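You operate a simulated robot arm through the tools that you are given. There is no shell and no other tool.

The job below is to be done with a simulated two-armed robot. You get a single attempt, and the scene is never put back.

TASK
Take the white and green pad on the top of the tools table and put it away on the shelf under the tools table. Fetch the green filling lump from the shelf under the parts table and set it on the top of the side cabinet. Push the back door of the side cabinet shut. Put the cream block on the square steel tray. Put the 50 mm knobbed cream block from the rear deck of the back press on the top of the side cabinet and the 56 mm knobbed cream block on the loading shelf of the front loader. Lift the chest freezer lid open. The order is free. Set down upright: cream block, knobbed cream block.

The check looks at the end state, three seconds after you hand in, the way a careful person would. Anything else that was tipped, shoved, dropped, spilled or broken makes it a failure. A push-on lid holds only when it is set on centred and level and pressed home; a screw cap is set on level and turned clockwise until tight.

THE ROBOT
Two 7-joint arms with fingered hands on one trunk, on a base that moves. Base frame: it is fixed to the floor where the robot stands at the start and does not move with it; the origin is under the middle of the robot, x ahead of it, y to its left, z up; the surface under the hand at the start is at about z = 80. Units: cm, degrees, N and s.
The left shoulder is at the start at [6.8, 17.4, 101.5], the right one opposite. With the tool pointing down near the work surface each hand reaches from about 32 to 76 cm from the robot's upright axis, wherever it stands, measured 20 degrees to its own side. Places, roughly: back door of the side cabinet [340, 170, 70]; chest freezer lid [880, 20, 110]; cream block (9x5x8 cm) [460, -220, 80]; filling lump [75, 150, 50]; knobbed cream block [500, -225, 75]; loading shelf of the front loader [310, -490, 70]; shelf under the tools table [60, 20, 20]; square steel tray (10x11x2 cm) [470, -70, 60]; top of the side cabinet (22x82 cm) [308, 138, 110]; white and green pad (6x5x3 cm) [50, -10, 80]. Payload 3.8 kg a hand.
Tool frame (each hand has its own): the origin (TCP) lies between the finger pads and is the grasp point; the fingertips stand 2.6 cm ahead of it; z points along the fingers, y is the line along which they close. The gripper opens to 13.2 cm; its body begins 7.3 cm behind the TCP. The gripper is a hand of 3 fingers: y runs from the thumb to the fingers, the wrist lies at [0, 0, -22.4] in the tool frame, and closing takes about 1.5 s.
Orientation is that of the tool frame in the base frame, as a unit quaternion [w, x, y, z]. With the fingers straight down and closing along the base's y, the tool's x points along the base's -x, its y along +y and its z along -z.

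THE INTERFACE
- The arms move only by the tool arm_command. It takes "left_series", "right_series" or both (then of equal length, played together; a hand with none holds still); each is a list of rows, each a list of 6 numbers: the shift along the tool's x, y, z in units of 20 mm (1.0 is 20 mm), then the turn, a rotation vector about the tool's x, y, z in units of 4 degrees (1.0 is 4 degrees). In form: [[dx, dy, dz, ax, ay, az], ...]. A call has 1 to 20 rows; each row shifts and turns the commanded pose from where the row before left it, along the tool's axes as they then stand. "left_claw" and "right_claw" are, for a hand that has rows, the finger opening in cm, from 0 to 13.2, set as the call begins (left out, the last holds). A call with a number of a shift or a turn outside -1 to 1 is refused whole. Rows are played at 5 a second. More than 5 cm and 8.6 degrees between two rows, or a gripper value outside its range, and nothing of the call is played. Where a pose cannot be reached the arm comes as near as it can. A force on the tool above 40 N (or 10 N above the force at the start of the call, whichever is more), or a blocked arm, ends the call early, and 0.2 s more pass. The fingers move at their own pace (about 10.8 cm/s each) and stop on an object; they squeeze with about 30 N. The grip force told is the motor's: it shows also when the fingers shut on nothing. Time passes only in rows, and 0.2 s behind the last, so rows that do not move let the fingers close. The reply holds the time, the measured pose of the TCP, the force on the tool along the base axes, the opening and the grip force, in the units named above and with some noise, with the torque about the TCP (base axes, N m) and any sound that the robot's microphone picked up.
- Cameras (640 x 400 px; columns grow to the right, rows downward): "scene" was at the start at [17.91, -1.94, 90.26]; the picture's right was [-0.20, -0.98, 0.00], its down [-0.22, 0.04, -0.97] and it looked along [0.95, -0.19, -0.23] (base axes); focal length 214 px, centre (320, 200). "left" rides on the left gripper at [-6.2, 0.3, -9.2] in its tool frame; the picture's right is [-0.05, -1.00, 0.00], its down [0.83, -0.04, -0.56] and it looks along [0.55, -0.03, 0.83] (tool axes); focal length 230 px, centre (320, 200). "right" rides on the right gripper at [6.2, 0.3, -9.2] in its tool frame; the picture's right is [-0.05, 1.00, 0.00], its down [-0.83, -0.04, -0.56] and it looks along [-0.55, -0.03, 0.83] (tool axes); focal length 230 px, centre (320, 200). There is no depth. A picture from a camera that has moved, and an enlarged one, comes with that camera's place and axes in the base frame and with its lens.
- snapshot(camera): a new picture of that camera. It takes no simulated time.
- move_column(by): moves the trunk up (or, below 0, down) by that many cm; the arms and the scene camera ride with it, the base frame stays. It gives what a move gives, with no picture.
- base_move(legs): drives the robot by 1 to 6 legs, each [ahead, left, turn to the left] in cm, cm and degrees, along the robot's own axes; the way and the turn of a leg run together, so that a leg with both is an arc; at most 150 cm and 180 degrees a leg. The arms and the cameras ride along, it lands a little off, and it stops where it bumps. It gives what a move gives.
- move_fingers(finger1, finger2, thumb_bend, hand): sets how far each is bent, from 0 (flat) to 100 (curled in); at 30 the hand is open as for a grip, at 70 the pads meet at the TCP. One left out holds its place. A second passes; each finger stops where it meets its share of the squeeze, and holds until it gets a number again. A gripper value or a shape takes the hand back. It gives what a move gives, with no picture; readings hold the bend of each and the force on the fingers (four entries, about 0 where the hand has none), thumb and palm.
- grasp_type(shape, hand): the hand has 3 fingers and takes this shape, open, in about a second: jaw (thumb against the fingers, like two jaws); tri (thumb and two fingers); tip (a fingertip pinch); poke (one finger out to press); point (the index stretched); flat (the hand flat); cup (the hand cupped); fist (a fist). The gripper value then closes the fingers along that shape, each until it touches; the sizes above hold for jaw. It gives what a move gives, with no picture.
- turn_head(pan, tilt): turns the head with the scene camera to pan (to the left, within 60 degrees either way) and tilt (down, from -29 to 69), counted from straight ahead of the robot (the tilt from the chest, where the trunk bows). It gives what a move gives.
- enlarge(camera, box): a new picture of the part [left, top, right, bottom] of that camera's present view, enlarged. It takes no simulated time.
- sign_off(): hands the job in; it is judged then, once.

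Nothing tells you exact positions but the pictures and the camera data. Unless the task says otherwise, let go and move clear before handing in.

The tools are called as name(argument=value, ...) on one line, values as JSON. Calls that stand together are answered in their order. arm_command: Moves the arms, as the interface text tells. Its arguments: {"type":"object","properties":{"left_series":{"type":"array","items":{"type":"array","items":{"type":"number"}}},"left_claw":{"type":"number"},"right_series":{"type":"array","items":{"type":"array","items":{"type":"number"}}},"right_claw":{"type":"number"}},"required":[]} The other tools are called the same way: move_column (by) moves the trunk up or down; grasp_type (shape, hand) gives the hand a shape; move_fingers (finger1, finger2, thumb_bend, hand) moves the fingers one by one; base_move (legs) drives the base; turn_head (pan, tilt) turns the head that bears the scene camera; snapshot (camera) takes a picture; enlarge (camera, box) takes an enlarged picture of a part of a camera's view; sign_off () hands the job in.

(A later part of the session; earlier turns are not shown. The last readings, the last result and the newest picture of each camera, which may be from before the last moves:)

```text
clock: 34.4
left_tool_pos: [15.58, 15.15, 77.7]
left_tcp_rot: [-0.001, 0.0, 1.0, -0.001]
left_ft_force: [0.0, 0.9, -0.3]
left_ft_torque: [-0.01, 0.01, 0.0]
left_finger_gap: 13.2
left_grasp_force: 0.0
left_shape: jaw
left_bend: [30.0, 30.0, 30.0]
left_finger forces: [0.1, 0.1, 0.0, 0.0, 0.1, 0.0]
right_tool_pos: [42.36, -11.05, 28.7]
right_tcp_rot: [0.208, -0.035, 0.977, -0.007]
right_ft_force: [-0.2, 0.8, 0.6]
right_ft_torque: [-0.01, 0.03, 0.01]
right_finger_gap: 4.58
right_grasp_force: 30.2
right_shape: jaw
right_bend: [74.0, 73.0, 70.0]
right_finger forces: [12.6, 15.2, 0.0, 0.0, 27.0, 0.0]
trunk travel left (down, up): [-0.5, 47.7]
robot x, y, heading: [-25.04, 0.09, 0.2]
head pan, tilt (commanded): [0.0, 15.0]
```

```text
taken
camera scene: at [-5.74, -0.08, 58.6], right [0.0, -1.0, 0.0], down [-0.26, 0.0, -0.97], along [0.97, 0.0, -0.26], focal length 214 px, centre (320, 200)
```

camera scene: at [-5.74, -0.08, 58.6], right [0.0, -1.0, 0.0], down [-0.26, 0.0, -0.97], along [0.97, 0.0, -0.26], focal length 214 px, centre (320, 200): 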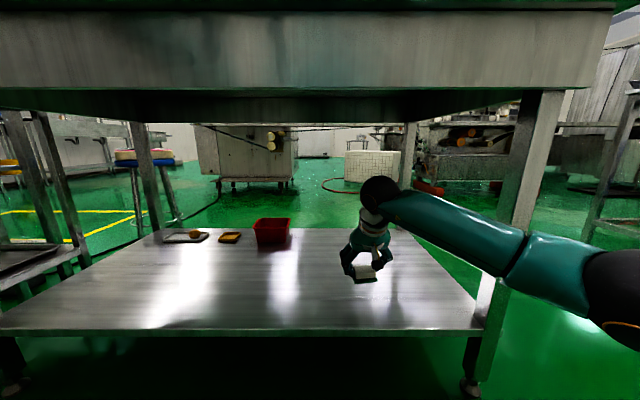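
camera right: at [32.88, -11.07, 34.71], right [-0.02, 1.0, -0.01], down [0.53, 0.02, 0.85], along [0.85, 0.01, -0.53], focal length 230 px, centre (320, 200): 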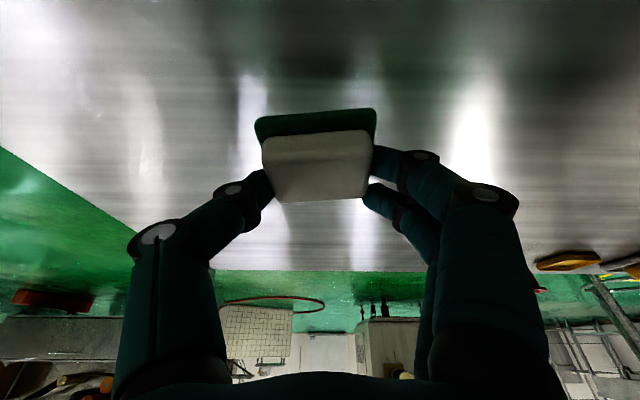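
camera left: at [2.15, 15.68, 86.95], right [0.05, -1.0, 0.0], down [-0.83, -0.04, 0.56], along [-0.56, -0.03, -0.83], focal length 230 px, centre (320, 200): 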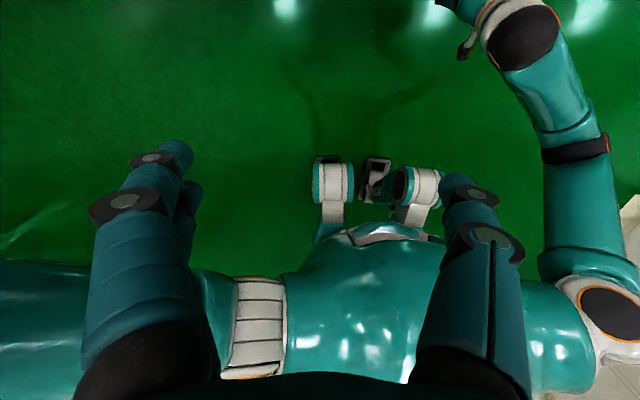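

The pad is over the shelf with free space around it. Lowering about 4.2 cm, then small steps until contact.

arm_command(right_series=[[0.41, 0, 0.91, 0, 0, 0], [0.41, 0, 0.91, 0, 0, 0], [0, 0, 0, 0, 0, 0]])

arm_command(right_series=[[0.06, 0, 0.14, 0, 0, 0], [0, 0, 0, 0, 0, 0]])

enlarge(camera="scene", box=[300, 180, 460, 300])

snapshot(camera="right")

```text
clock: 35.2
left_tool_pos: [15.65, 15.2, 77.7]
left_tcp_rot: [-0.001, -0.001, 1.0, -0.001]
left_ft_force: [0.8, 0.7, -0.2]
left_ft_torque: [0.04, -0.02, -0.01]
left_finger_gap: 13.2
left_grasp_force: 0.0
left_shape: jaw
left_bend: [30.0, 30.0, 30.0]
left_finger forces: [0.1, 0.0, 0.0, 0.0, 0.0, 0.0]
right_tool_pos: [42.58, -11.08, 24.69]
right_tcp_rot: [0.207, -0.034, 0.978, -0.007]
right_ft_force: [-0.3, 0.2, -1.2]
right_ft_torque: [0.0, 0.03, 0.0]
right_finger_gap: 4.57
right_grasp_force: 30.2
right_shape: jaw
right_bend: [74.0, 73.0, 70.0]
right_finger forces: [12.5, 15.3, 0.0, 0.1, 27.0, 0.0]
trunk travel left (down, up): [-0.5, 47.7]
robot x, y, heading: [-24.87, 0.09, 0.2]
head pan, tilt (commanded): [0.0, 15.0]
```

```text
clock: 35.8
left_tool_pos: [15.63, 15.14, 77.8]
left_tcp_rot: [-0.001, 0.0, 1.0, -0.001]
left_ft_force: [-0.8, -0.4, 0.3]
left_ft_torque: [0.05, 0.01, 0.01]
left_finger_gap: 13.16
left_grasp_force: 0.0
left_shape: jaw
left_bend: [30.0, 30.0, 30.0]
left_finger forces: [0.1, 0.0, 0.0, 0.1, 0.0, 0.0]
right_tool_pos: [42.34, -11.09, 24.35]
right_tcp_rot: [0.207, -0.035, 0.978, -0.007]
right_ft_force: [0.0, 0.2, -0.7]
right_ft_torque: [-0.01, 0.0, 0.02]
right_finger_gap: 4.53
right_grasp_force: 29.9
right_shape: jaw
right_bend: [74.0, 73.0, 70.0]
right_finger forces: [12.5, 15.3, 0.0, 0.0, 26.9, 0.0]
trunk travel left (down, up): [-0.5, 47.7]
robot x, y, heading: [-25.17, 0.08, 0.1]
head pan, tilt (commanded): [0.0, 15.0]
```

```text
3.33 times, centred on (380, 240) of scene
camera zoom: at [-5.74, -0.08, 58.6], right [0.0, -1.0, 0.0], down [-0.26, 0.0, -0.97], along [0.97, 0.0, -0.26], focal length 715 px, centre (120, 67)
```

zoom: 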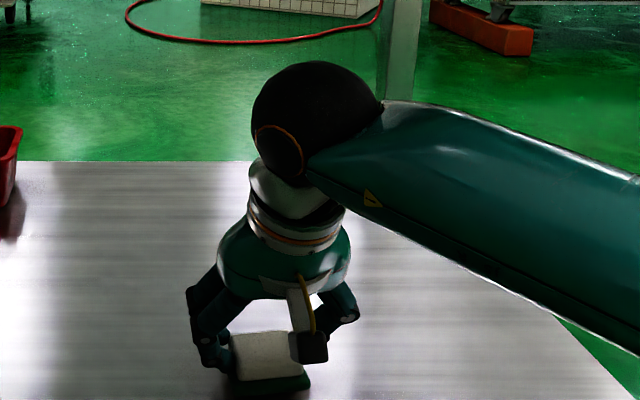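

```text
taken
camera right: at [32.99, -11.22, 30.29], right [-0.02, 1.0, -0.01], down [0.53, 0.02, 0.85], along [0.85, 0.01, -0.53], focal length 230 px, centre (320, 200)
```

right: 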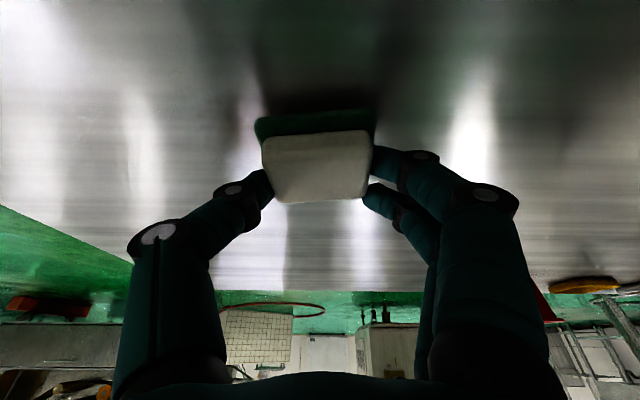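

No contact yet; a few more small steps down.

arm_command(right_series=[[0.06, 0, 0.14, 0, 0, 0], [0, 0, 0, 0, 0, 0]])

arm_command(right_series=[[0.04, 0, 0.09, 0, 0, 0], [0, 0, 0, 0, 0, 0]])

enlarge(camera="right", box=[220, 60, 420, 220])

```text
clock: 36.4
left_tool_pos: [15.62, 15.3, 77.63]
left_tcp_rot: [-0.001, -0.001, 1.0, -0.001]
left_ft_force: [0.2, -0.2, -0.3]
left_ft_torque: [-0.01, 0.02, -0.01]
left_finger_gap: 13.19
left_grasp_force: 0.0
left_shape: jaw
left_bend: [30.0, 30.0, 30.0]
left_finger forces: [0.0, 0.2, 0.1, 0.1, 0.0, 0.1]
right_tool_pos: [42.52, -11.14, 23.99]
right_tcp_rot: [0.208, -0.035, 0.978, -0.007]
right_ft_force: [0.2, 0.2, 0.8]
right_ft_torque: [0.0, 0.03, 0.02]
right_finger_gap: 4.57
right_grasp_force: 30.0
right_shape: jaw
right_bend: [74.0, 73.0, 70.0]
right_finger forces: [12.4, 15.3, 0.1, 0.1, 27.0, 0.0]
trunk travel left (down, up): [-0.5, 47.7]
robot x, y, heading: [-25.15, 0.11, 0.1]
head pan, tilt (commanded): [0.0, 15.0]
```

```text
clock: 37.0
left_tool_pos: [15.56, 15.17, 77.69]
left_tcp_rot: [-0.001, -0.001, 1.0, 0.0]
left_ft_force: [-0.3, -1.2, 0.8]
left_ft_torque: [0.0, 0.01, 0.02]
left_finger_gap: 13.19
left_grasp_force: 0.0
left_shape: jaw
left_bend: [30.0, 30.0, 30.0]
left_finger forces: [0.0, 0.1, 0.1, 0.1, 0.0, 0.0]
right_tool_pos: [42.39, -11.08, 23.96]
right_tcp_rot: [0.208, -0.034, 0.977, -0.008]
right_ft_force: [-0.5, 0.1, 0.6]
right_ft_torque: [0.05, 0.07, 0.02]
right_finger_gap: 4.58
right_grasp_force: 30.4
right_shape: jaw
right_bend: [74.0, 73.0, 70.0]
right_finger forces: [12.9, 15.2, 0.0, 0.0, 27.3, 0.1]
trunk travel left (down, up): [-0.5, 47.7]
robot x, y, heading: [-25.2, -0.05, -0.0]
head pan, tilt (commanded): [0.0, 15.0]
```

```text
2.50 times, centred on (320, 140) of right
camera zoom: at [33.0, -11.19, 29.82], right [-0.02, 1.0, -0.01], down [0.53, 0.02, 0.85], along [0.85, 0.01, -0.53], focal length 575 px, centre (320, 350)
```

zoom: 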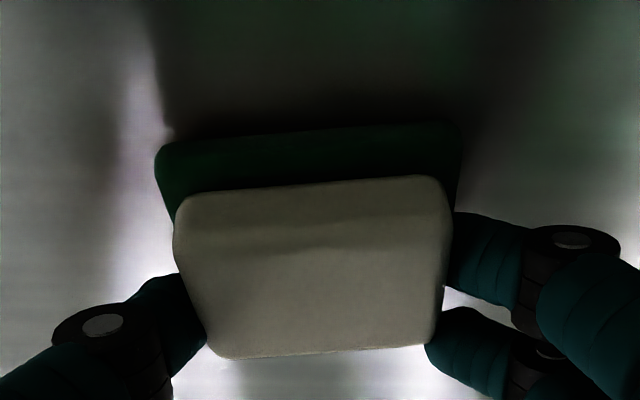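

Just about touching. One more 0.2 cm step.

arm_command(right_series=[[0.04, 0, 0.1, 0, 0, 0], [0, 0, 0, 0, 0, 0]])

```text
clock: 37.6
left_tool_pos: [15.65, 15.17, 77.75]
left_tcp_rot: [0.0, -0.001, 1.0, -0.001]
left_ft_force: [-0.7, 0.0, 0.0]
left_ft_torque: [-0.02, 0.01, 0.01]
left_finger_gap: 13.18
left_grasp_force: 0.0
left_shape: jaw
left_bend: [30.0, 30.0, 30.0]
left_finger forces: [0.1, 0.0, 0.0, 0.0, 0.0, 0.1]
right_tool_pos: [42.32, -11.0, 23.69]
right_tcp_rot: [0.209, -0.034, 0.977, -0.008]
right_ft_force: [-0.9, -0.9, 5.7]
right_ft_torque: [0.12, 0.17, 0.05]
right_finger_gap: 4.58
right_grasp_force: 30.4
right_shape: jaw
right_bend: [74.0, 73.0, 70.0]
right_finger forces: [20.4, 14.5, 0.0, 0.0, 29.0, 0.1]
trunk travel left (down, up): [-0.5, 47.7]
robot x, y, heading: [-25.22, -0.13, 0.2]
head pan, tilt (commanded): [0.0, 15.0]
```

Contact at 5.7 N. I release the pad and rise.

arm_command(right_series=[[0, 0, 0, 0, 0, 0], [0, 0, 0, 0, 0, 0], [0, 0, 0, 0, 0, 0], [0, 0, 0, 0, 0, 0], [0, 0, 0, 0, 0, 0]], right_claw=10)

arm_command(right_series=[[-0.41, 0, -0.91, 0, 0, 0], [-0.41, 0, -0.91, 0, 0, 0], [-0.41, 0, -0.91, 0, 0, 0], [0, 0, 0, 0, 0, 0]])

snapshot(camera="right")

snapshot(camera="scene")

```text
clock: 38.8
left_tool_pos: [15.58, 15.12, 77.7]
left_tcp_rot: [-0.001, 0.0, 1.0, -0.001]
left_ft_force: [-0.1, 0.4, -0.1]
left_ft_torque: [-0.02, 0.01, -0.01]
left_finger_gap: 13.17
left_grasp_force: 0.0
left_shape: jaw
left_bend: [30.0, 30.0, 30.0]
left_finger forces: [0.1, 0.0, 0.1, 0.0, 0.1, 0.0]
right_tool_pos: [42.31, -11.02, 23.64]
right_tcp_rot: [0.207, -0.034, 0.978, -0.007]
right_ft_force: [-0.7, 0.9, -1.3]
right_ft_torque: [0.0, -0.01, 0.01]
right_finger_gap: 9.97
right_grasp_force: 0.1
right_shape: jaw
right_bend: [63.0, 63.0, 60.0]
right_finger forces: [0.0, 0.0, 0.0, 0.0, 0.1, 0.0]
trunk travel left (down, up): [-0.5, 47.7]
robot x, y, heading: [-25.16, -0.13, 0.1]
head pan, tilt (commanded): [0.0, 15.0]
```

```text
clock: 39.8
left_tool_pos: [15.54, 15.18, 77.75]
left_tcp_rot: [-0.001, 0.0, 1.0, -0.001]
left_ft_force: [-0.2, -0.4, 0.5]
left_ft_torque: [0.02, 0.01, 0.0]
left_finger_gap: 13.21
left_grasp_force: 0.1
left_shape: jaw
left_bend: [30.0, 30.0, 30.0]
left_finger forces: [0.0, 0.0, 0.1, 0.0, 0.1, 0.0]
right_tool_pos: [42.37, -10.89, 29.65]
right_tcp_rot: [0.207, -0.035, 0.978, -0.007]
right_ft_force: [-0.6, 0.2, -0.4]
right_ft_torque: [0.04, 0.0, -0.01]
right_finger_gap: 9.98
right_grasp_force: 0.0
right_shape: jaw
right_bend: [63.0, 63.0, 60.0]
right_finger forces: [0.1, 0.0, 0.1, 0.0, 0.0, 0.0]
trunk travel left (down, up): [-0.5, 47.7]
robot x, y, heading: [-25.4, -0.06, 0.4]
head pan, tilt (commanded): [0.0, 15.0]
```

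```text
taken
camera right: at [32.93, -10.97, 35.61], right [-0.02, 1.0, -0.01], down [0.53, 0.02, 0.85], along [0.85, 0.01, -0.53], focal length 230 px, centre (320, 200)
```

right: 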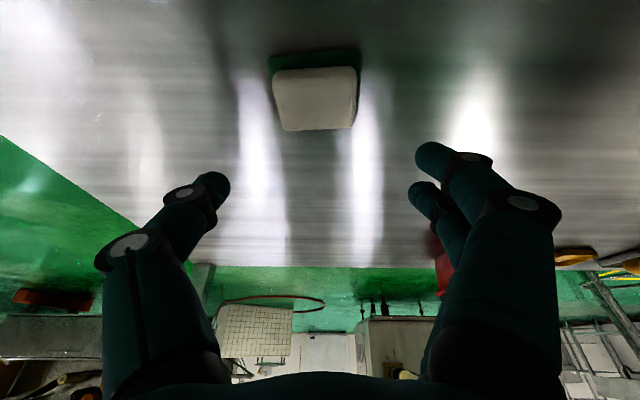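

```text
taken
camera scene: at [-5.74, -0.08, 58.6], right [0.0, -1.0, 0.0], down [-0.26, 0.0, -0.97], along [0.97, 0.0, -0.26], focal length 214 px, centre (320, 200)
```

scene: 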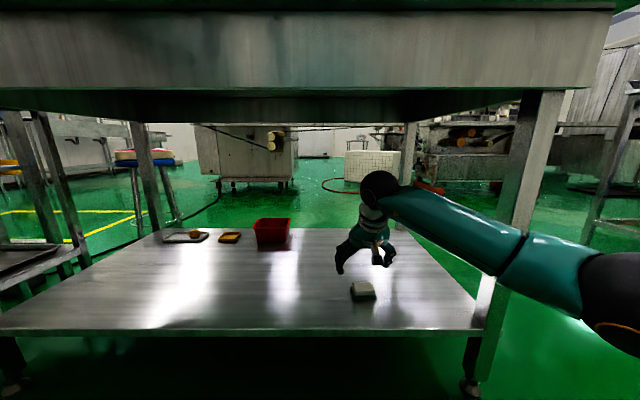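

The pad rests flat on the shelf. Now I back out straight, then raise and tuck the right arm before heading for the parts table.

base_move(legs=[[-35, 0, 0]])

arm_command(right_series=[[-0.3, -0.2, -0.95, 0, 1, 0], [-0.3, -0.2, -0.95, 0, 1, 0], [-0.3, -0.2, -0.95, 0, 1, 0], [-0.3, -0.2, -0.95, 0, 1, 0], [0, -0.2, -1, 0, 1, 0], [0, -0.2, -1, 0, 1, 0], [0.3, 0, -1, 0, 0, 0], [0.3, 0, -1, 0, 0, 0], [0.3, 0, -1, 0, 0, 0], [0.3, 0, -1, 0, 0, 0], [0.5, 0, -1, 0, 0, 0], [0.5, 0, -1, 0, 0, 0], [0.8, 0, -1, 0, 0, 0], [0.8, 0, -1, 0, 0, 0], [0.8, 0, -1, 0, 0, 0], [0.8, 0, -1, 0, 0, 0], [0.8, 0, -1, 0, 0, 0], [0.8, 0, -1, 0, 0, 0]], right_claw=13.2)

snapshot(camera="scene")

snapshot(camera="left")

snapshot(camera="right")

```text
clock: 42.1
left_tool_pos: [-18.91, 14.98, 77.77]
left_tcp_rot: [-0.001, 0.003, 1.0, -0.001]
left_ft_force: [-1.0, -0.3, -0.2]
left_ft_torque: [0.05, 0.02, -0.01]
left_finger_gap: 13.17
left_grasp_force: 0.1
left_shape: jaw
left_bend: [30.0, 30.0, 30.0]
left_finger forces: [0.0, 0.1, 0.0, 0.0, 0.1, 0.1]
right_tool_pos: [7.62, -11.28, 29.61]
right_tcp_rot: [0.207, -0.032, 0.978, -0.008]
right_ft_force: [-0.8, 1.0, -0.5]
right_ft_torque: [0.0, 0.04, 0.01]
right_finger_gap: 9.97
right_grasp_force: 0.0
right_shape: jaw
right_bend: [63.0, 63.0, 60.0]
right_finger forces: [0.0, 0.0, 0.1, 0.0, 0.1, 0.0]
trunk travel left (down, up): [-0.5, 47.7]
robot x, y, heading: [-59.48, -0.12, -0.4]
head pan, tilt (commanded): [0.0, 15.0]
```

```text
clock: 45.9
left_tool_pos: [-18.92, 15.11, 77.68]
left_tcp_rot: [-0.001, 0.003, 1.0, -0.002]
left_ft_force: [-0.1, 0.4, 0.5]
left_ft_torque: [0.0, -0.01, 0.02]
left_finger_gap: 13.18
left_grasp_force: 0.0
left_shape: jaw
left_bend: [30.0, 30.0, 30.0]
left_finger forces: [0.0, 0.1, 0.0, 0.0, 0.0, 0.1]
right_tool_pos: [-6.79, -13.38, 65.65]
right_tcp_rot: [0.0, -0.03, 0.999, -0.014]
right_ft_force: [-0.4, 0.8, 0.2]
right_ft_torque: [0.01, -0.04, -0.01]
right_finger_gap: 13.19
right_grasp_force: 0.1
right_shape: jaw
right_bend: [30.0, 30.0, 30.0]
right_finger forces: [0.0, 0.0, 0.0, 0.0, 0.0, 0.0]
trunk travel left (down, up): [-0.5, 47.7]
robot x, y, heading: [-59.58, -0.08, -0.2]
head pan, tilt (commanded): [0.0, 15.0]
```

```text
taken
camera scene: at [-40.3, -0.14, 58.6], right [-0.01, -1.0, 0.0], down [-0.26, 0.0, -0.97], along [0.97, -0.01, -0.26], focal length 214 px, centre (320, 200)
```

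scene: 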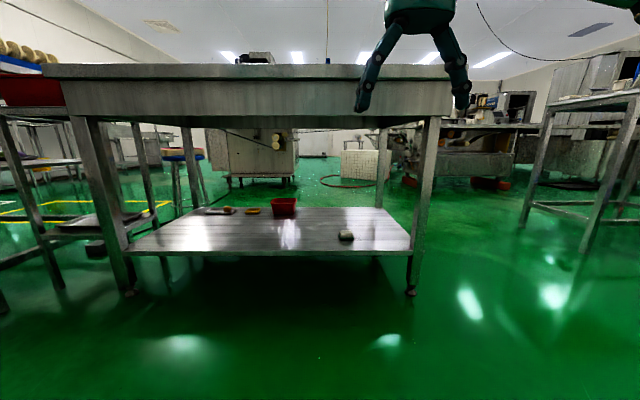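

```text
taken
camera left: at [-12.59, 15.49, 86.96], right [0.05, -1.0, 0.0], down [-0.83, -0.04, 0.56], along [-0.56, -0.03, -0.83], focal length 230 px, centre (320, 200)
```

left: 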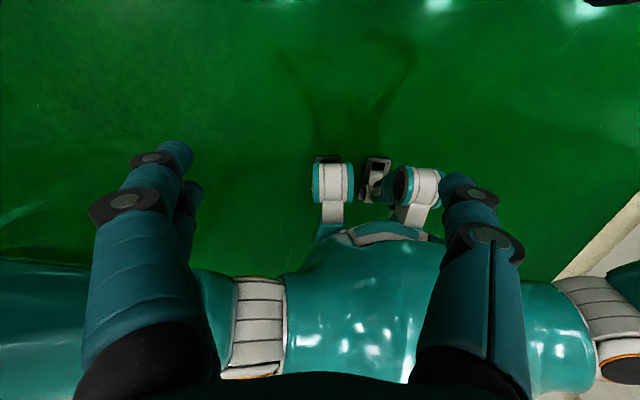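

```text
taken
camera right: at [-12.9, -13.23, 74.82], right [-0.01, 1.0, -0.03], down [0.83, 0.02, 0.55], along [0.55, -0.02, -0.83], focal length 230 px, centre (320, 200)
```

right: 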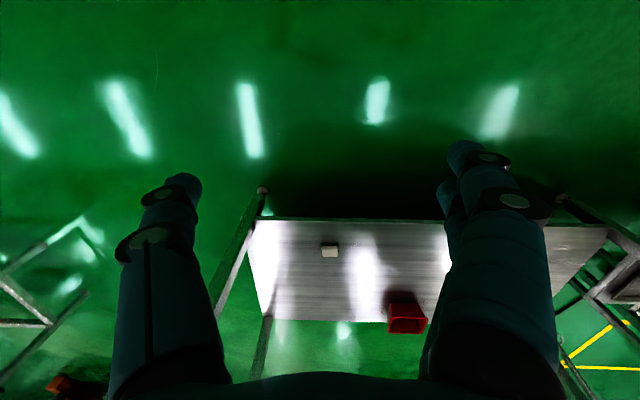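

The pad is visible lying on the shelf; the parts table stands to the left of the tools table. I turn left to look at it.

base_move(legs=[[0, 0, 50]])

snapshot(camera="scene")

```text
clock: 48.5
left_tool_pos: [-44.45, 40.79, 77.79]
left_tcp_rot: [0.0, -0.416, 0.91, -0.001]
left_ft_force: [-0.6, -0.1, 0.2]
left_ft_torque: [0.0, -0.03, -0.01]
left_finger_gap: 13.16
left_grasp_force: 0.0
left_shape: jaw
left_bend: [30.0, 30.0, 30.0]
left_finger forces: [0.1, 0.0, 0.0, 0.0, 0.1, 0.0]
right_tool_pos: [-14.99, 31.57, 65.58]
right_tcp_rot: [0.005, -0.444, 0.896, -0.013]
right_ft_force: [-0.1, 0.2, 0.6]
right_ft_torque: [0.02, 0.04, -0.01]
right_finger_gap: 13.21
right_grasp_force: 0.2
right_shape: jaw
right_bend: [30.0, 30.0, 30.0]
right_finger forces: [0.0, 0.1, 0.1, 0.0, 0.1, 0.1]
trunk travel left (down, up): [-0.5, 47.7]
robot x, y, heading: [-59.67, -0.05, 49.3]
head pan, tilt (commanded): [0.0, 15.0]
```

```text
taken
camera scene: at [-47.04, 14.7, 58.6], right [0.76, -0.65, 0.0], down [-0.17, -0.2, -0.97], along [0.63, 0.73, -0.26], focal length 214 px, centre (320, 200)
```

scene: 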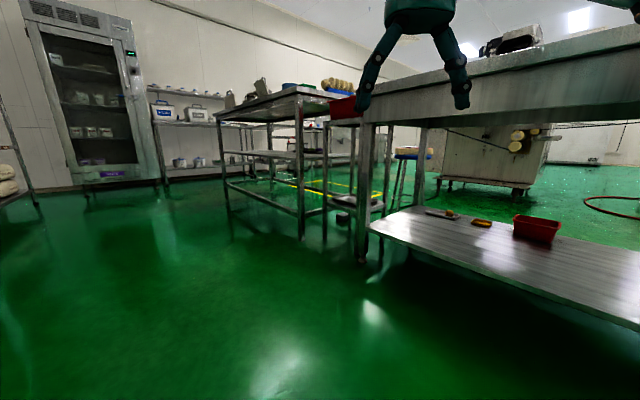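

The parts table with open shelves is in view, between the cooler and the tools table. I enlarge the region where the lump should be (~(326,152)).

enlarge(camera="scene", box=[200, 70, 400, 250])

snapshot(camera="right")

turn_head(pan=25, tilt=15)

snapshot(camera="scene")

```text
2.22 times, centred on (300, 160) of scene
camera zoom: at [-47.04, 14.7, 58.6], right [0.76, -0.65, 0.0], down [-0.17, -0.2, -0.97], along [0.63, 0.73, -0.26], focal length 477 px, centre (364, 289)
```

zoom: 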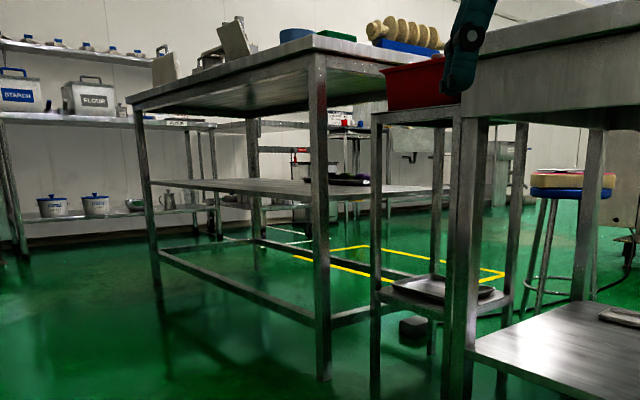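

```text
taken
camera right: at [-19.13, 27.02, 74.82], right [-0.76, 0.64, -0.03], down [0.52, 0.65, 0.56], along [0.38, 0.41, -0.83], focal length 230 px, centre (320, 200)
```

right: 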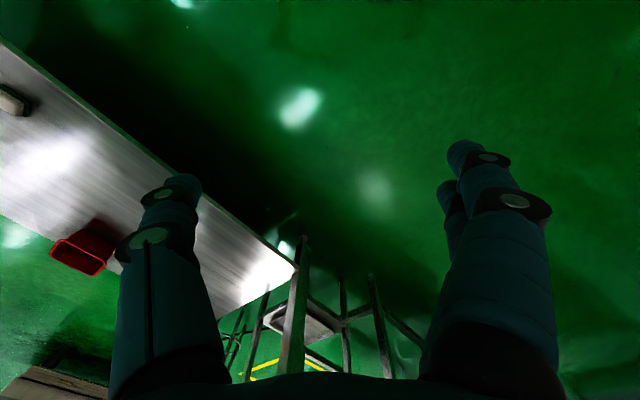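

```text
clock: 49.4
left_tool_pos: [-44.46, 40.78, 77.73]
left_tcp_rot: [-0.001, -0.416, 0.909, -0.001]
left_ft_force: [0.4, 0.1, -0.1]
left_ft_torque: [-0.02, 0.01, -0.01]
left_finger_gap: 13.17
left_grasp_force: 0.0
left_shape: jaw
left_bend: [30.0, 30.0, 30.0]
left_finger forces: [0.1, 0.0, 0.0, 0.0, 0.0, 0.0]
right_tool_pos: [-14.98, 31.52, 65.51]
right_tcp_rot: [0.005, -0.446, 0.895, -0.013]
right_ft_force: [0.5, 0.4, -0.5]
right_ft_torque: [0.04, -0.03, 0.0]
right_finger_gap: 13.2
right_grasp_force: 0.0
right_shape: jaw
right_bend: [30.0, 30.0, 30.0]
right_finger forces: [0.0, 0.0, 0.0, 0.0, 0.1, 0.0]
trunk travel left (down, up): [-0.5, 47.7]
robot x, y, heading: [-59.6, 0.18, 49.2]
head pan, tilt (commanded): [25.0, 15.0]
```

```text
taken
camera scene: at [-50.59, 16.61, 58.6], right [0.96, -0.27, 0.0], down [-0.07, -0.25, -0.97], along [0.26, 0.93, -0.26], focal length 214 px, centre (320, 200)
```

scene: 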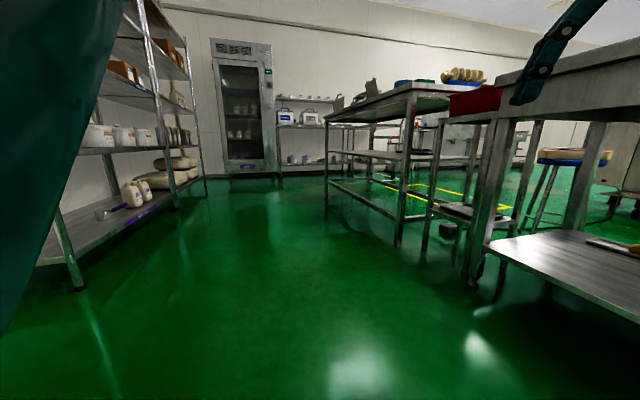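

The parts table's front face runs along x≈22 from y≈113 to y≈250, with its shelf at z≈50, and the corridor to the rack on the left is about 150 cm wide. I drive to stand in front of it at about (-60, 150) facing +x.

base_move(legs=[[0, 0, 40.5], [145, 0, 0], [0, 0, -90]])

turn_head(pan=0, tilt=10)

snapshot(camera="scene")

enlarge(camera="scene", box=[200, 100, 440, 250])

```text
clock: 62.1
left_tool_pos: [-19.15, 160.61, 77.79]
left_tcp_rot: [-0.001, -0.022, 1.0, -0.002]
left_ft_force: [0.0, -0.7, -0.4]
left_ft_torque: [0.0, 0.01, -0.06]
left_finger_gap: 13.19
left_grasp_force: 0.0
left_shape: jaw
left_bend: [30.0, 30.0, 30.0]
left_finger forces: [0.1, 0.0, 0.0, 0.0, 0.1, 0.0]
right_tool_pos: [-5.71, 132.65, 65.66]
right_tcp_rot: [0.001, -0.053, 0.998, -0.014]
right_ft_force: [-0.4, 0.7, 0.0]
right_ft_torque: [0.01, -0.03, -0.04]
right_finger_gap: 13.19
right_grasp_force: 0.0
right_shape: jaw
right_bend: [30.0, 30.0, 30.0]
right_finger forces: [0.0, 0.0, 0.0, 0.1, 0.1, 0.0]
trunk travel left (down, up): [-0.5, 47.7]
robot x, y, heading: [-59.2, 143.79, 2.5]
head pan, tilt (commanded): [25.0, 15.0]
```

```text
clock: 63.0
left_tool_pos: [-19.09, 160.47, 77.69]
left_tcp_rot: [-0.001, -0.022, 1.0, -0.001]
left_ft_force: [-0.1, -0.2, -0.6]
left_ft_torque: [0.04, 0.02, 0.03]
left_finger_gap: 13.18
left_grasp_force: 0.0
left_shape: jaw
left_bend: [30.0, 30.0, 30.0]
left_finger forces: [0.0, 0.0, 0.0, 0.0, 0.0, 0.1]
right_tool_pos: [-5.59, 132.69, 65.57]
right_tcp_rot: [0.0, -0.053, 0.998, -0.014]
right_ft_force: [0.5, 0.8, -0.1]
right_ft_torque: [-0.03, 0.01, 0.0]
right_finger_gap: 13.2
right_grasp_force: 0.2
right_shape: jaw
right_bend: [30.0, 30.0, 30.0]
right_finger forces: [0.1, 0.0, 0.0, 0.1, 0.0, 0.0]
trunk travel left (down, up): [-0.5, 47.7]
robot x, y, heading: [-59.23, 143.71, 2.4]
head pan, tilt (commanded): [0.0, 10.0]
```

```text
taken
camera scene: at [-39.91, 144.39, 59.41], right [0.04, -1.0, 0.0], down [-0.17, -0.01, -0.98], along [0.98, 0.04, -0.17], focal length 214 px, centre (320, 200)
```

scene: 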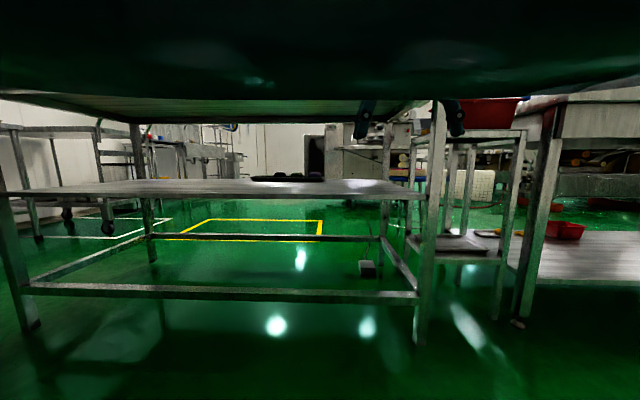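

```text
2.67 times, centred on (320, 175) of scene
camera zoom: at [-39.91, 144.39, 59.41], right [0.04, -1.0, 0.0], down [-0.17, -0.01, -0.98], along [0.98, 0.04, -0.17], focal length 572 px, centre (320, 267)
```

zoom: 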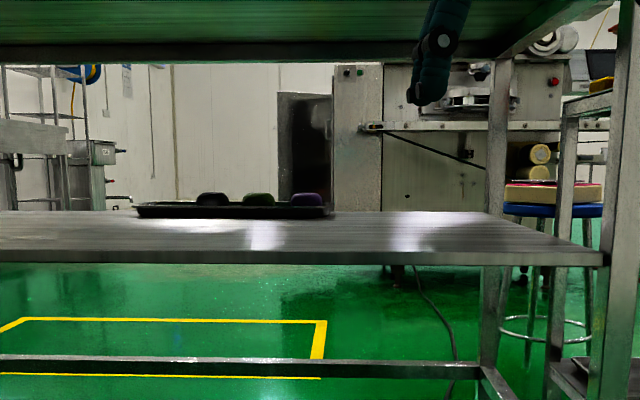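

On the shelf is a dark tray near the back edge with three lumps (dark, green, purple); the green one is the middle one, around y≈160. It's easier to reach from the far side, so I drive around the left end of the parts table, where about 110 cm is free.

base_move(legs=[[0, 150, -2.4]])

snapshot(camera="scene")

```text
clock: 76.5
left_tool_pos: [-24.64, 312.34, 77.83]
left_tcp_rot: [-0.001, -0.015, 1.0, -0.001]
left_ft_force: [0.6, -0.3, 0.4]
left_ft_torque: [0.02, 0.01, -0.01]
left_finger_gap: 13.18
left_grasp_force: 0.1
left_shape: jaw
left_bend: [30.0, 30.0, 30.0]
left_finger forces: [0.0, 0.1, 0.0, 0.1, 0.1, 0.1]
right_tool_pos: [-11.49, 284.36, 65.55]
right_tcp_rot: [-0.001, -0.047, 0.999, -0.014]
right_ft_force: [0.2, -0.7, -0.1]
right_ft_torque: [0.01, 0.02, 0.0]
right_finger_gap: 13.19
right_grasp_force: 0.1
right_shape: jaw
right_bend: [30.0, 30.0, 30.0]
right_finger forces: [0.0, 0.0, 0.0, 0.0, 0.0, 0.1]
trunk travel left (down, up): [-0.5, 47.7]
robot x, y, heading: [-65.05, 295.71, 1.8]
head pan, tilt (commanded): [0.0, 10.0]
```

```text
taken
camera scene: at [-45.54, 296.41, 59.41], right [0.03, -1.0, 0.0], down [-0.17, -0.01, -0.98], along [0.98, 0.03, -0.17], focal length 214 px, centre (320, 200)
```

scene: 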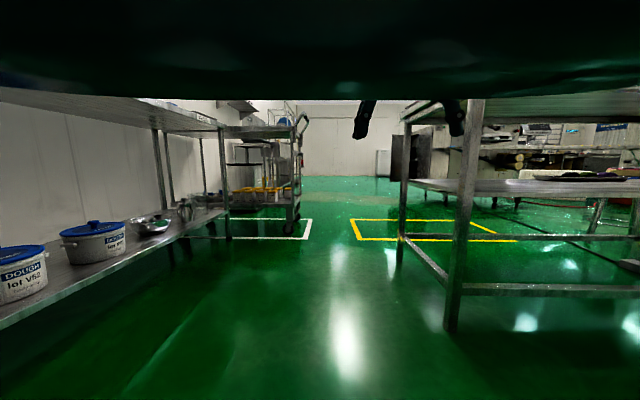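

I can see the passage between the parts table end and the shelves on the left, with a wheeled cart standing further along at left. I'll zoom to locate the cart and the table's back corner.

enlarge(camera="scene", box=[180, 90, 340, 260])

enlarge(camera="scene", box=[380, 90, 640, 260])

snapshot(camera="right")

```text
2.35 times, centred on (260, 175) of scene
camera zoom: at [-45.54, 296.41, 59.41], right [0.03, -1.0, 0.0], down [-0.17, -0.01, -0.98], along [0.98, 0.03, -0.17], focal length 505 px, centre (461, 259)
```

zoom: 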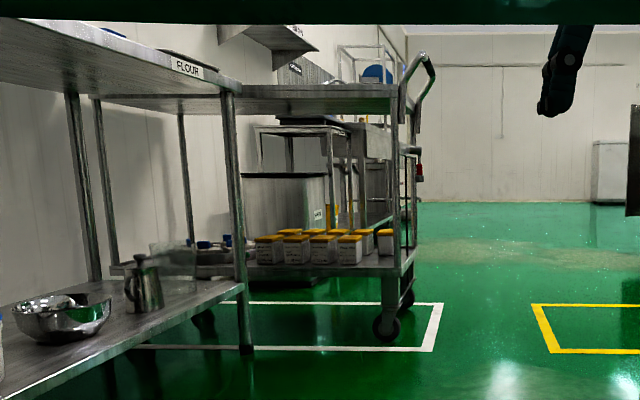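

```text
2.35 times, centred on (510, 175) of scene
camera zoom: at [-45.54, 296.41, 59.41], right [0.03, -1.0, 0.0], down [-0.17, -0.01, -0.98], along [0.98, 0.03, -0.17], focal length 505 px, centre (-127, 259)
```

zoom: 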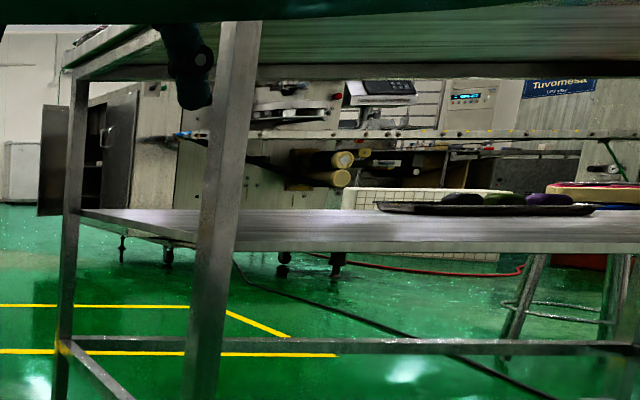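

```text
taken
camera right: at [-17.61, 284.31, 74.81], right [-0.04, 1.0, -0.03], down [0.83, 0.05, 0.56], along [0.56, 0.0, -0.83], focal length 230 px, centre (320, 200)
```

right: 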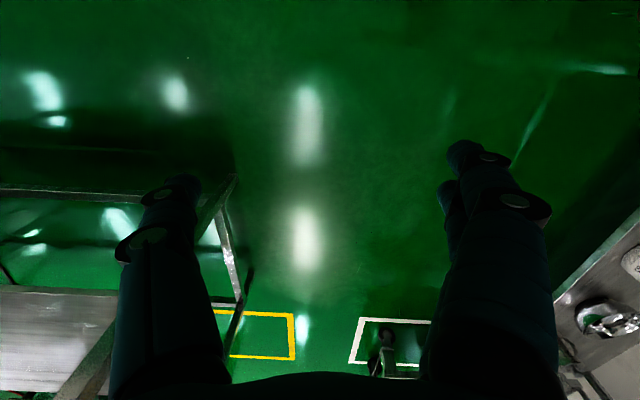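

The lump is at about (70, 161, 53), the table's back edge at x≈88, and a cart stands at x≥129, y≥320. I'll raise the trunk so the arms pass above table and cart height, then check with a picture.

move_column(by=45)

turn_head(pan=0, tilt=25)

snapshot(camera="scene")

snapshot(camera="left")

```text
refused: 45 is not a number from -40 to 40
```

```text
clock: 77.3
left_tool_pos: [-24.63, 312.38, 77.75]
left_tcp_rot: [-0.001, -0.016, 1.0, 0.0]
left_ft_force: [0.3, -0.5, -0.7]
left_ft_torque: [-0.02, 0.01, 0.0]
left_finger_gap: 13.21
left_grasp_force: 0.1
left_shape: jaw
left_bend: [30.0, 30.0, 30.0]
left_finger forces: [0.1, 0.0, 0.0, 0.0, 0.1, 0.1]
right_tool_pos: [-11.51, 284.35, 65.51]
right_tcp_rot: [0.0, -0.048, 0.999, -0.014]
right_ft_force: [-0.4, 0.6, 0.0]
right_ft_torque: [0.0, -0.02, 0.03]
right_finger_gap: 13.2
right_grasp_force: 0.0
right_shape: jaw
right_bend: [30.0, 30.0, 30.0]
right_finger forces: [0.0, 0.0, 0.1, 0.0, 0.0, 0.1]
trunk travel left (down, up): [-0.5, 47.7]
robot x, y, heading: [-65.08, 296.24, 1.7]
head pan, tilt (commanded): [0.0, 25.0]
```

```text
taken
camera scene: at [-45.63, 296.41, 56.98], right [0.03, -1.0, 0.0], down [-0.42, -0.01, -0.91], along [0.91, 0.03, -0.42], focal length 214 px, centre (320, 200)
```

scene: 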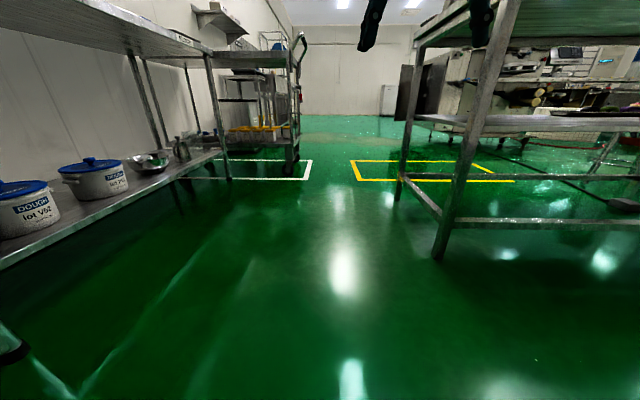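

```text
taken
camera left: at [-18.36, 313.02, 86.95], right [0.08, -1.0, 0.0], down [-0.83, -0.07, 0.56], along [-0.55, -0.05, -0.83], focal length 230 px, centre (320, 200)
```

left: 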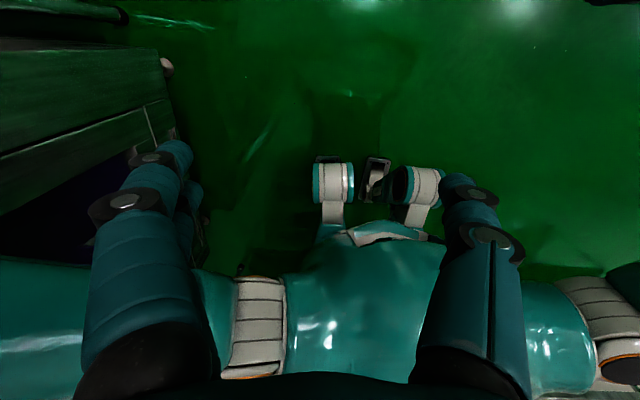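

I'll strafe 8 cm right to keep clear of the cooler on the left, then raise the trunk by 40.

base_move(legs=[[0, -8, 0]])

move_column(by=40)

snapshot(camera="scene")

snapshot(camera="left")

snapshot(camera="right")

```text
clock: 78.7
left_tool_pos: [-24.36, 304.45, 77.68]
left_tcp_rot: [0.0, -0.017, 1.0, 0.0]
left_ft_force: [-0.8, 0.0, -0.3]
left_ft_torque: [0.03, 0.02, 0.05]
left_finger_gap: 13.15
left_grasp_force: 0.0
left_shape: jaw
left_bend: [30.0, 30.0, 30.0]
left_finger forces: [0.0, 0.0, 0.0, 0.0, 0.0, 0.1]
right_tool_pos: [-11.15, 276.37, 65.51]
right_tcp_rot: [0.0, -0.048, 0.999, -0.015]
right_ft_force: [-0.2, -0.5, 1.1]
right_ft_torque: [0.0, -0.01, 0.0]
right_finger_gap: 13.18
right_grasp_force: 0.1
right_shape: jaw
right_bend: [30.0, 30.0, 30.0]
right_finger forces: [0.0, 0.1, 0.0, 0.1, 0.0, 0.0]
trunk travel left (down, up): [-0.5, 47.7]
robot x, y, heading: [-64.86, 287.43, 1.9]
head pan, tilt (commanded): [0.0, 25.0]
```

```text
clock: 82.5
left_tool_pos: [-24.26, 304.43, 117.69]
left_tcp_rot: [-0.002, -0.017, 1.0, -0.001]
left_ft_force: [-0.4, -0.4, -1.6]
left_ft_torque: [-0.02, 0.02, 0.0]
left_finger_gap: 13.19
left_grasp_force: 0.1
left_shape: jaw
left_bend: [30.0, 30.0, 30.0]
left_finger forces: [0.1, 0.0, 0.0, 0.0, 0.1, 0.0]
right_tool_pos: [-11.18, 276.39, 105.57]
right_tcp_rot: [0.0, -0.048, 0.999, -0.014]
right_ft_force: [0.6, -0.5, 0.3]
right_ft_torque: [-0.01, 0.0, 0.01]
right_finger_gap: 13.22
right_grasp_force: 0.1
right_shape: jaw
right_bend: [30.0, 30.0, 30.0]
right_finger forces: [0.1, 0.0, 0.0, 0.0, 0.1, 0.0]
trunk travel left (down, up): [-40.5, 7.7]
robot x, y, heading: [-64.6, 287.86, 1.7]
head pan, tilt (commanded): [0.0, 25.0]
```

```text
taken
camera scene: at [-45.53, 288.48, 97.16], right [0.03, -1.0, 0.0], down [-0.42, -0.01, -0.91], along [0.91, 0.03, -0.42], focal length 214 px, centre (320, 200)
```

scene: 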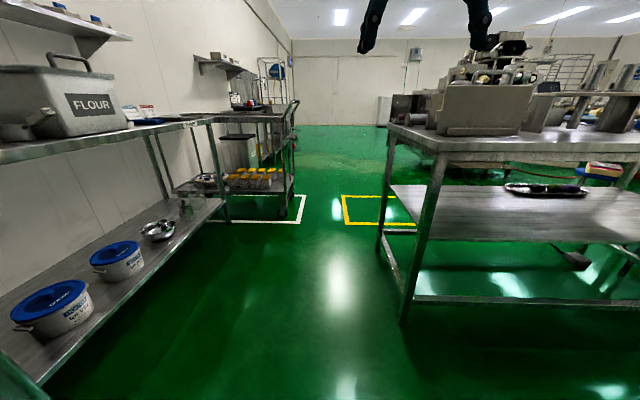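

```text
taken
camera left: at [-18.1, 305.13, 126.92], right [0.08, -1.0, 0.0], down [-0.83, -0.07, 0.56], along [-0.55, -0.05, -0.83], focal length 230 px, centre (320, 200)
```

left: 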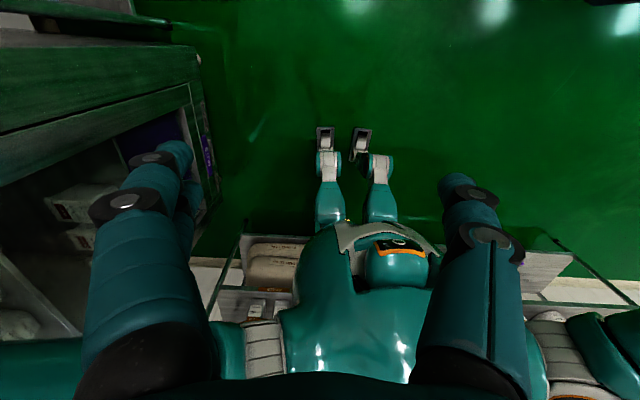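

```text
taken
camera right: at [-17.31, 276.43, 114.75], right [-0.04, 1.0, -0.03], down [0.83, 0.05, 0.55], along [0.56, 0.0, -0.83], focal length 230 px, centre (320, 200)
```

right: 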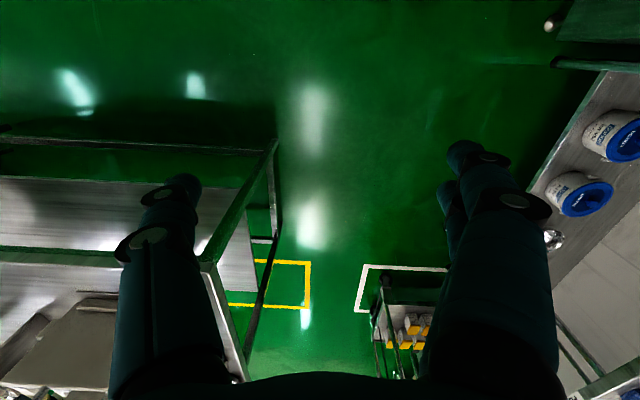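

Now the whole passage is visible, along with the shelf with the dark tray. Let me zoom in on the tray and the table's back edge.

enlarge(camera="scene", box=[360, 60, 640, 235])

enlarge(camera="scene", box=[480, 160, 640, 230])

```text
2.29 times, centred on (500, 148) of scene
camera zoom: at [-45.53, 288.48, 97.16], right [0.03, -1.0, 0.0], down [-0.42, -0.01, -0.91], along [0.91, 0.03, -0.42], focal length 490 px, centre (-91, 320)
```

zoom: 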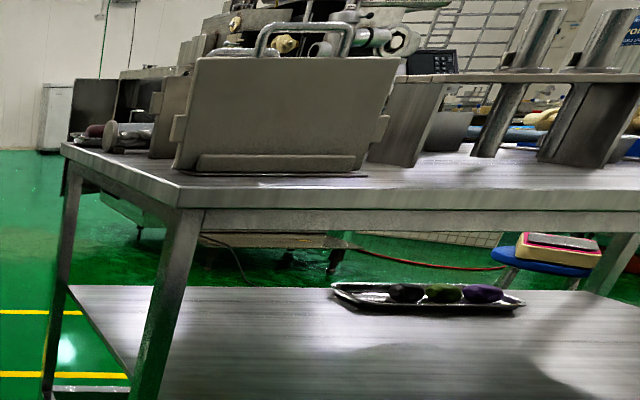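

```text
4.00 times, centred on (560, 195) of scene
camera zoom: at [-45.53, 288.48, 97.16], right [0.03, -1.0, 0.0], down [-0.42, -0.01, -0.91], along [0.91, 0.03, -0.42], focal length 858 px, centre (-640, 220)
```

zoom: 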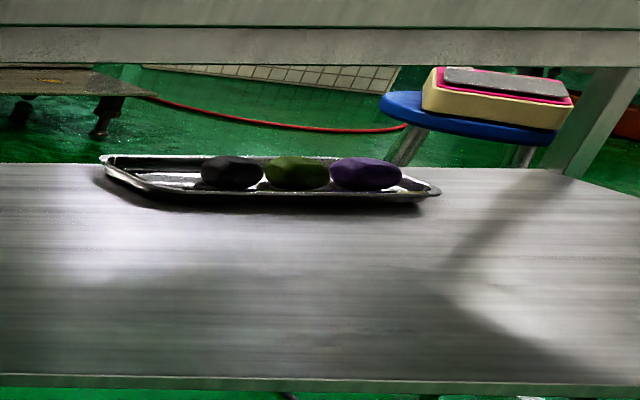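

The shelf's back edge is x≈79 and the tabletop's back edge about x≈86; the green lump is the middle one at about (69, 163). I drive along the passage centre to about (85, 302).

base_move(legs=[[75, 6, -1.7], [70, 6, 0]])

turn_head(pan=-40, tilt=25)

snapshot(camera="scene")

turn_head(pan=0, tilt=25)

snapshot(camera="scene")

```text
clock: 90.0
left_tool_pos: [120.65, 318.86, 117.6]
left_tcp_rot: [-0.001, -0.011, 1.0, -0.001]
left_ft_force: [-0.1, -1.1, 0.8]
left_ft_torque: [0.02, 0.0, 0.02]
left_finger_gap: 13.19
left_grasp_force: 0.0
left_shape: jaw
left_bend: [30.0, 30.0, 30.0]
left_finger forces: [0.0, 0.0, 0.0, 0.1, 0.0, 0.0]
right_tool_pos: [133.58, 290.45, 105.59]
right_tcp_rot: [0.0, -0.043, 0.999, -0.014]
right_ft_force: [-0.2, 0.6, 0.1]
right_ft_torque: [-0.01, -0.01, -0.02]
right_finger_gap: 13.19
right_grasp_force: 0.0
right_shape: jaw
right_bend: [30.0, 30.0, 30.0]
right_finger forces: [0.0, 0.0, 0.0, 0.1, 0.0, 0.1]
trunk travel left (down, up): [-40.5, 7.7]
robot x, y, heading: [80.47, 302.81, 1.4]
head pan, tilt (commanded): [0.0, 25.0]
```

```text
clock: 91.1
left_tool_pos: [120.8, 318.87, 117.73]
left_tcp_rot: [-0.001, -0.011, 1.0, -0.001]
left_ft_force: [0.6, 1.3, -0.3]
left_ft_torque: [0.03, -0.03, -0.02]
left_finger_gap: 13.2
left_grasp_force: 0.0
left_shape: jaw
left_bend: [30.0, 30.0, 30.0]
left_finger forces: [0.1, 0.0, 0.0, 0.0, 0.0, 0.1]
right_tool_pos: [133.61, 290.61, 105.69]
right_tcp_rot: [-0.001, -0.043, 0.999, -0.013]
right_ft_force: [0.6, 0.1, -0.1]
right_ft_torque: [0.0, -0.01, 0.0]
right_finger_gap: 13.18
right_grasp_force: 0.1
right_shape: jaw
right_bend: [30.0, 30.0, 30.0]
right_finger forces: [0.0, 0.0, 0.1, 0.1, 0.0, 0.0]
trunk travel left (down, up): [-40.5, 7.7]
robot x, y, heading: [80.53, 302.2, 1.1]
head pan, tilt (commanded): [-40.0, 25.0]
```

```text
taken
camera scene: at [97.3, 297.04, 97.17], right [-0.63, -0.78, 0.0], down [-0.33, 0.26, -0.91], along [0.71, -0.57, -0.42], focal length 214 px, centre (320, 200)
```

scene: 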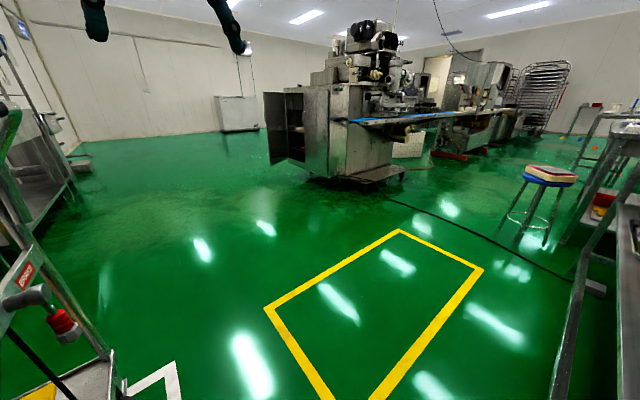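

```text
clock: 92.2
left_tool_pos: [120.61, 318.63, 117.66]
left_tcp_rot: [-0.001, -0.011, 1.0, -0.001]
left_ft_force: [-0.5, 0.3, 0.7]
left_ft_torque: [-0.01, -0.02, 0.01]
left_finger_gap: 13.2
left_grasp_force: 0.0
left_shape: jaw
left_bend: [30.0, 30.0, 30.0]
left_finger forces: [0.0, 0.0, 0.0, 0.0, 0.0, 0.0]
right_tool_pos: [133.6, 290.57, 105.66]
right_tcp_rot: [0.0, -0.044, 0.999, -0.014]
right_ft_force: [0.7, 0.4, 0.7]
right_ft_torque: [-0.01, 0.01, 0.0]
right_finger_gap: 13.17
right_grasp_force: 0.0
right_shape: jaw
right_bend: [30.0, 30.0, 30.0]
right_finger forces: [0.0, 0.0, 0.0, 0.0, 0.0, 0.0]
trunk travel left (down, up): [-40.5, 7.7]
robot x, y, heading: [80.39, 302.73, 1.0]
head pan, tilt (commanded): [0.0, 25.0]
```

```text
taken
camera scene: at [99.32, 302.99, 97.17], right [0.02, -1.0, 0.0], down [-0.42, -0.01, -0.91], along [0.91, 0.02, -0.42], focal length 214 px, centre (320, 200)
```

scene: 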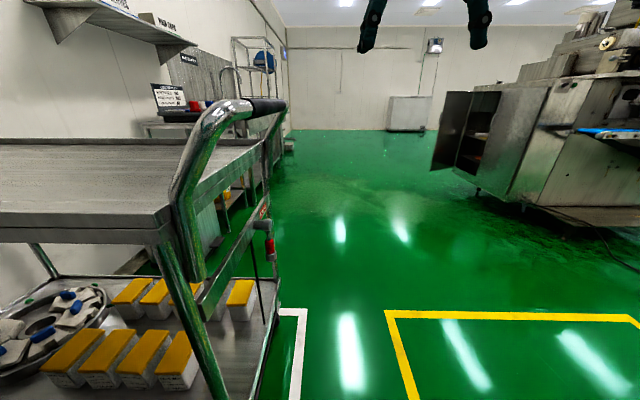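

The side cabinet with its open back door and the far chest freezer are visible. I now go diagonally behind the parts table to about (155, 228) and turn to face the shelf (heading ≈ -135°).

base_move(legs=[[0, 0, -46], [105, 0, 0], [0, 0, -90]])

snapshot(camera="scene")

snapshot(camera="right")

```text
clock: 103.4
left_tool_pos: [137.95, 189.42, 117.84]
left_tcp_rot: [-0.002, 0.919, 0.395, 0.0]
left_ft_force: [0.0, -0.4, -1.1]
left_ft_torque: [0.0, 0.01, -0.03]
left_finger_gap: 13.19
left_grasp_force: 0.0
left_shape: jaw
left_bend: [30.0, 30.0, 30.0]
left_finger forces: [0.0, 0.0, 0.0, 0.0, 0.0, 0.0]
right_tool_pos: [108.82, 200.08, 105.6]
right_tcp_rot: [-0.013, 0.905, 0.424, -0.005]
right_ft_force: [-0.5, 0.1, -0.1]
right_ft_torque: [0.02, 0.01, 0.02]
right_finger_gap: 13.19
right_grasp_force: 0.2
right_shape: jaw
right_bend: [30.0, 30.0, 30.0]
right_finger forces: [0.0, 0.1, 0.0, 0.0, 0.0, 0.0]
trunk travel left (down, up): [-40.5, 7.7]
robot x, y, heading: [155.23, 229.29, -133.5]
head pan, tilt (commanded): [0.0, 25.0]
```

```text
taken
camera scene: at [141.72, 215.48, 97.17], right [-0.73, 0.69, 0.0], down [0.29, 0.31, -0.91], along [-0.62, -0.66, -0.42], focal length 214 px, centre (320, 200)
```

scene: 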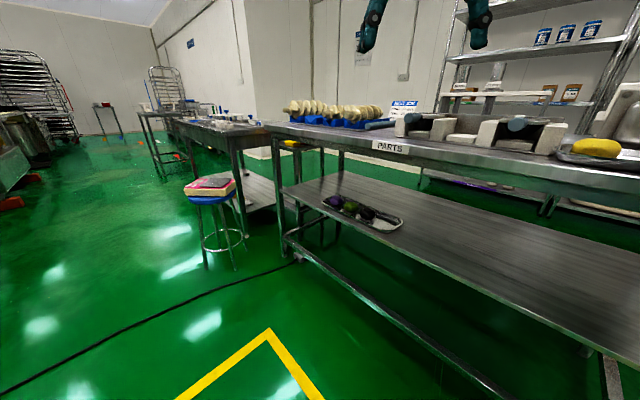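

```text
taken
camera right: at [113.27, 204.53, 114.82], right [0.73, -0.68, -0.03], down [-0.55, -0.62, 0.56], along [-0.39, -0.39, -0.83], focal length 230 px, centre (320, 200)
```

right: 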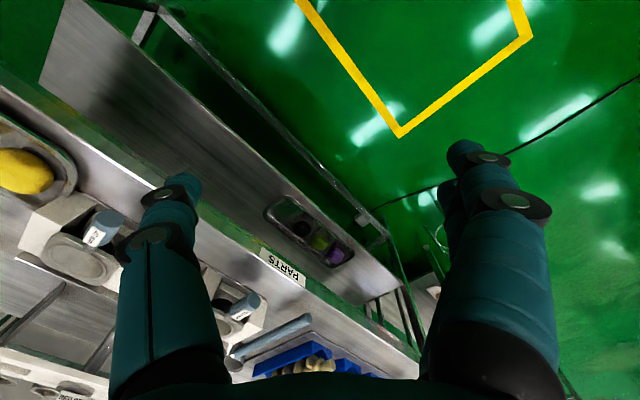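

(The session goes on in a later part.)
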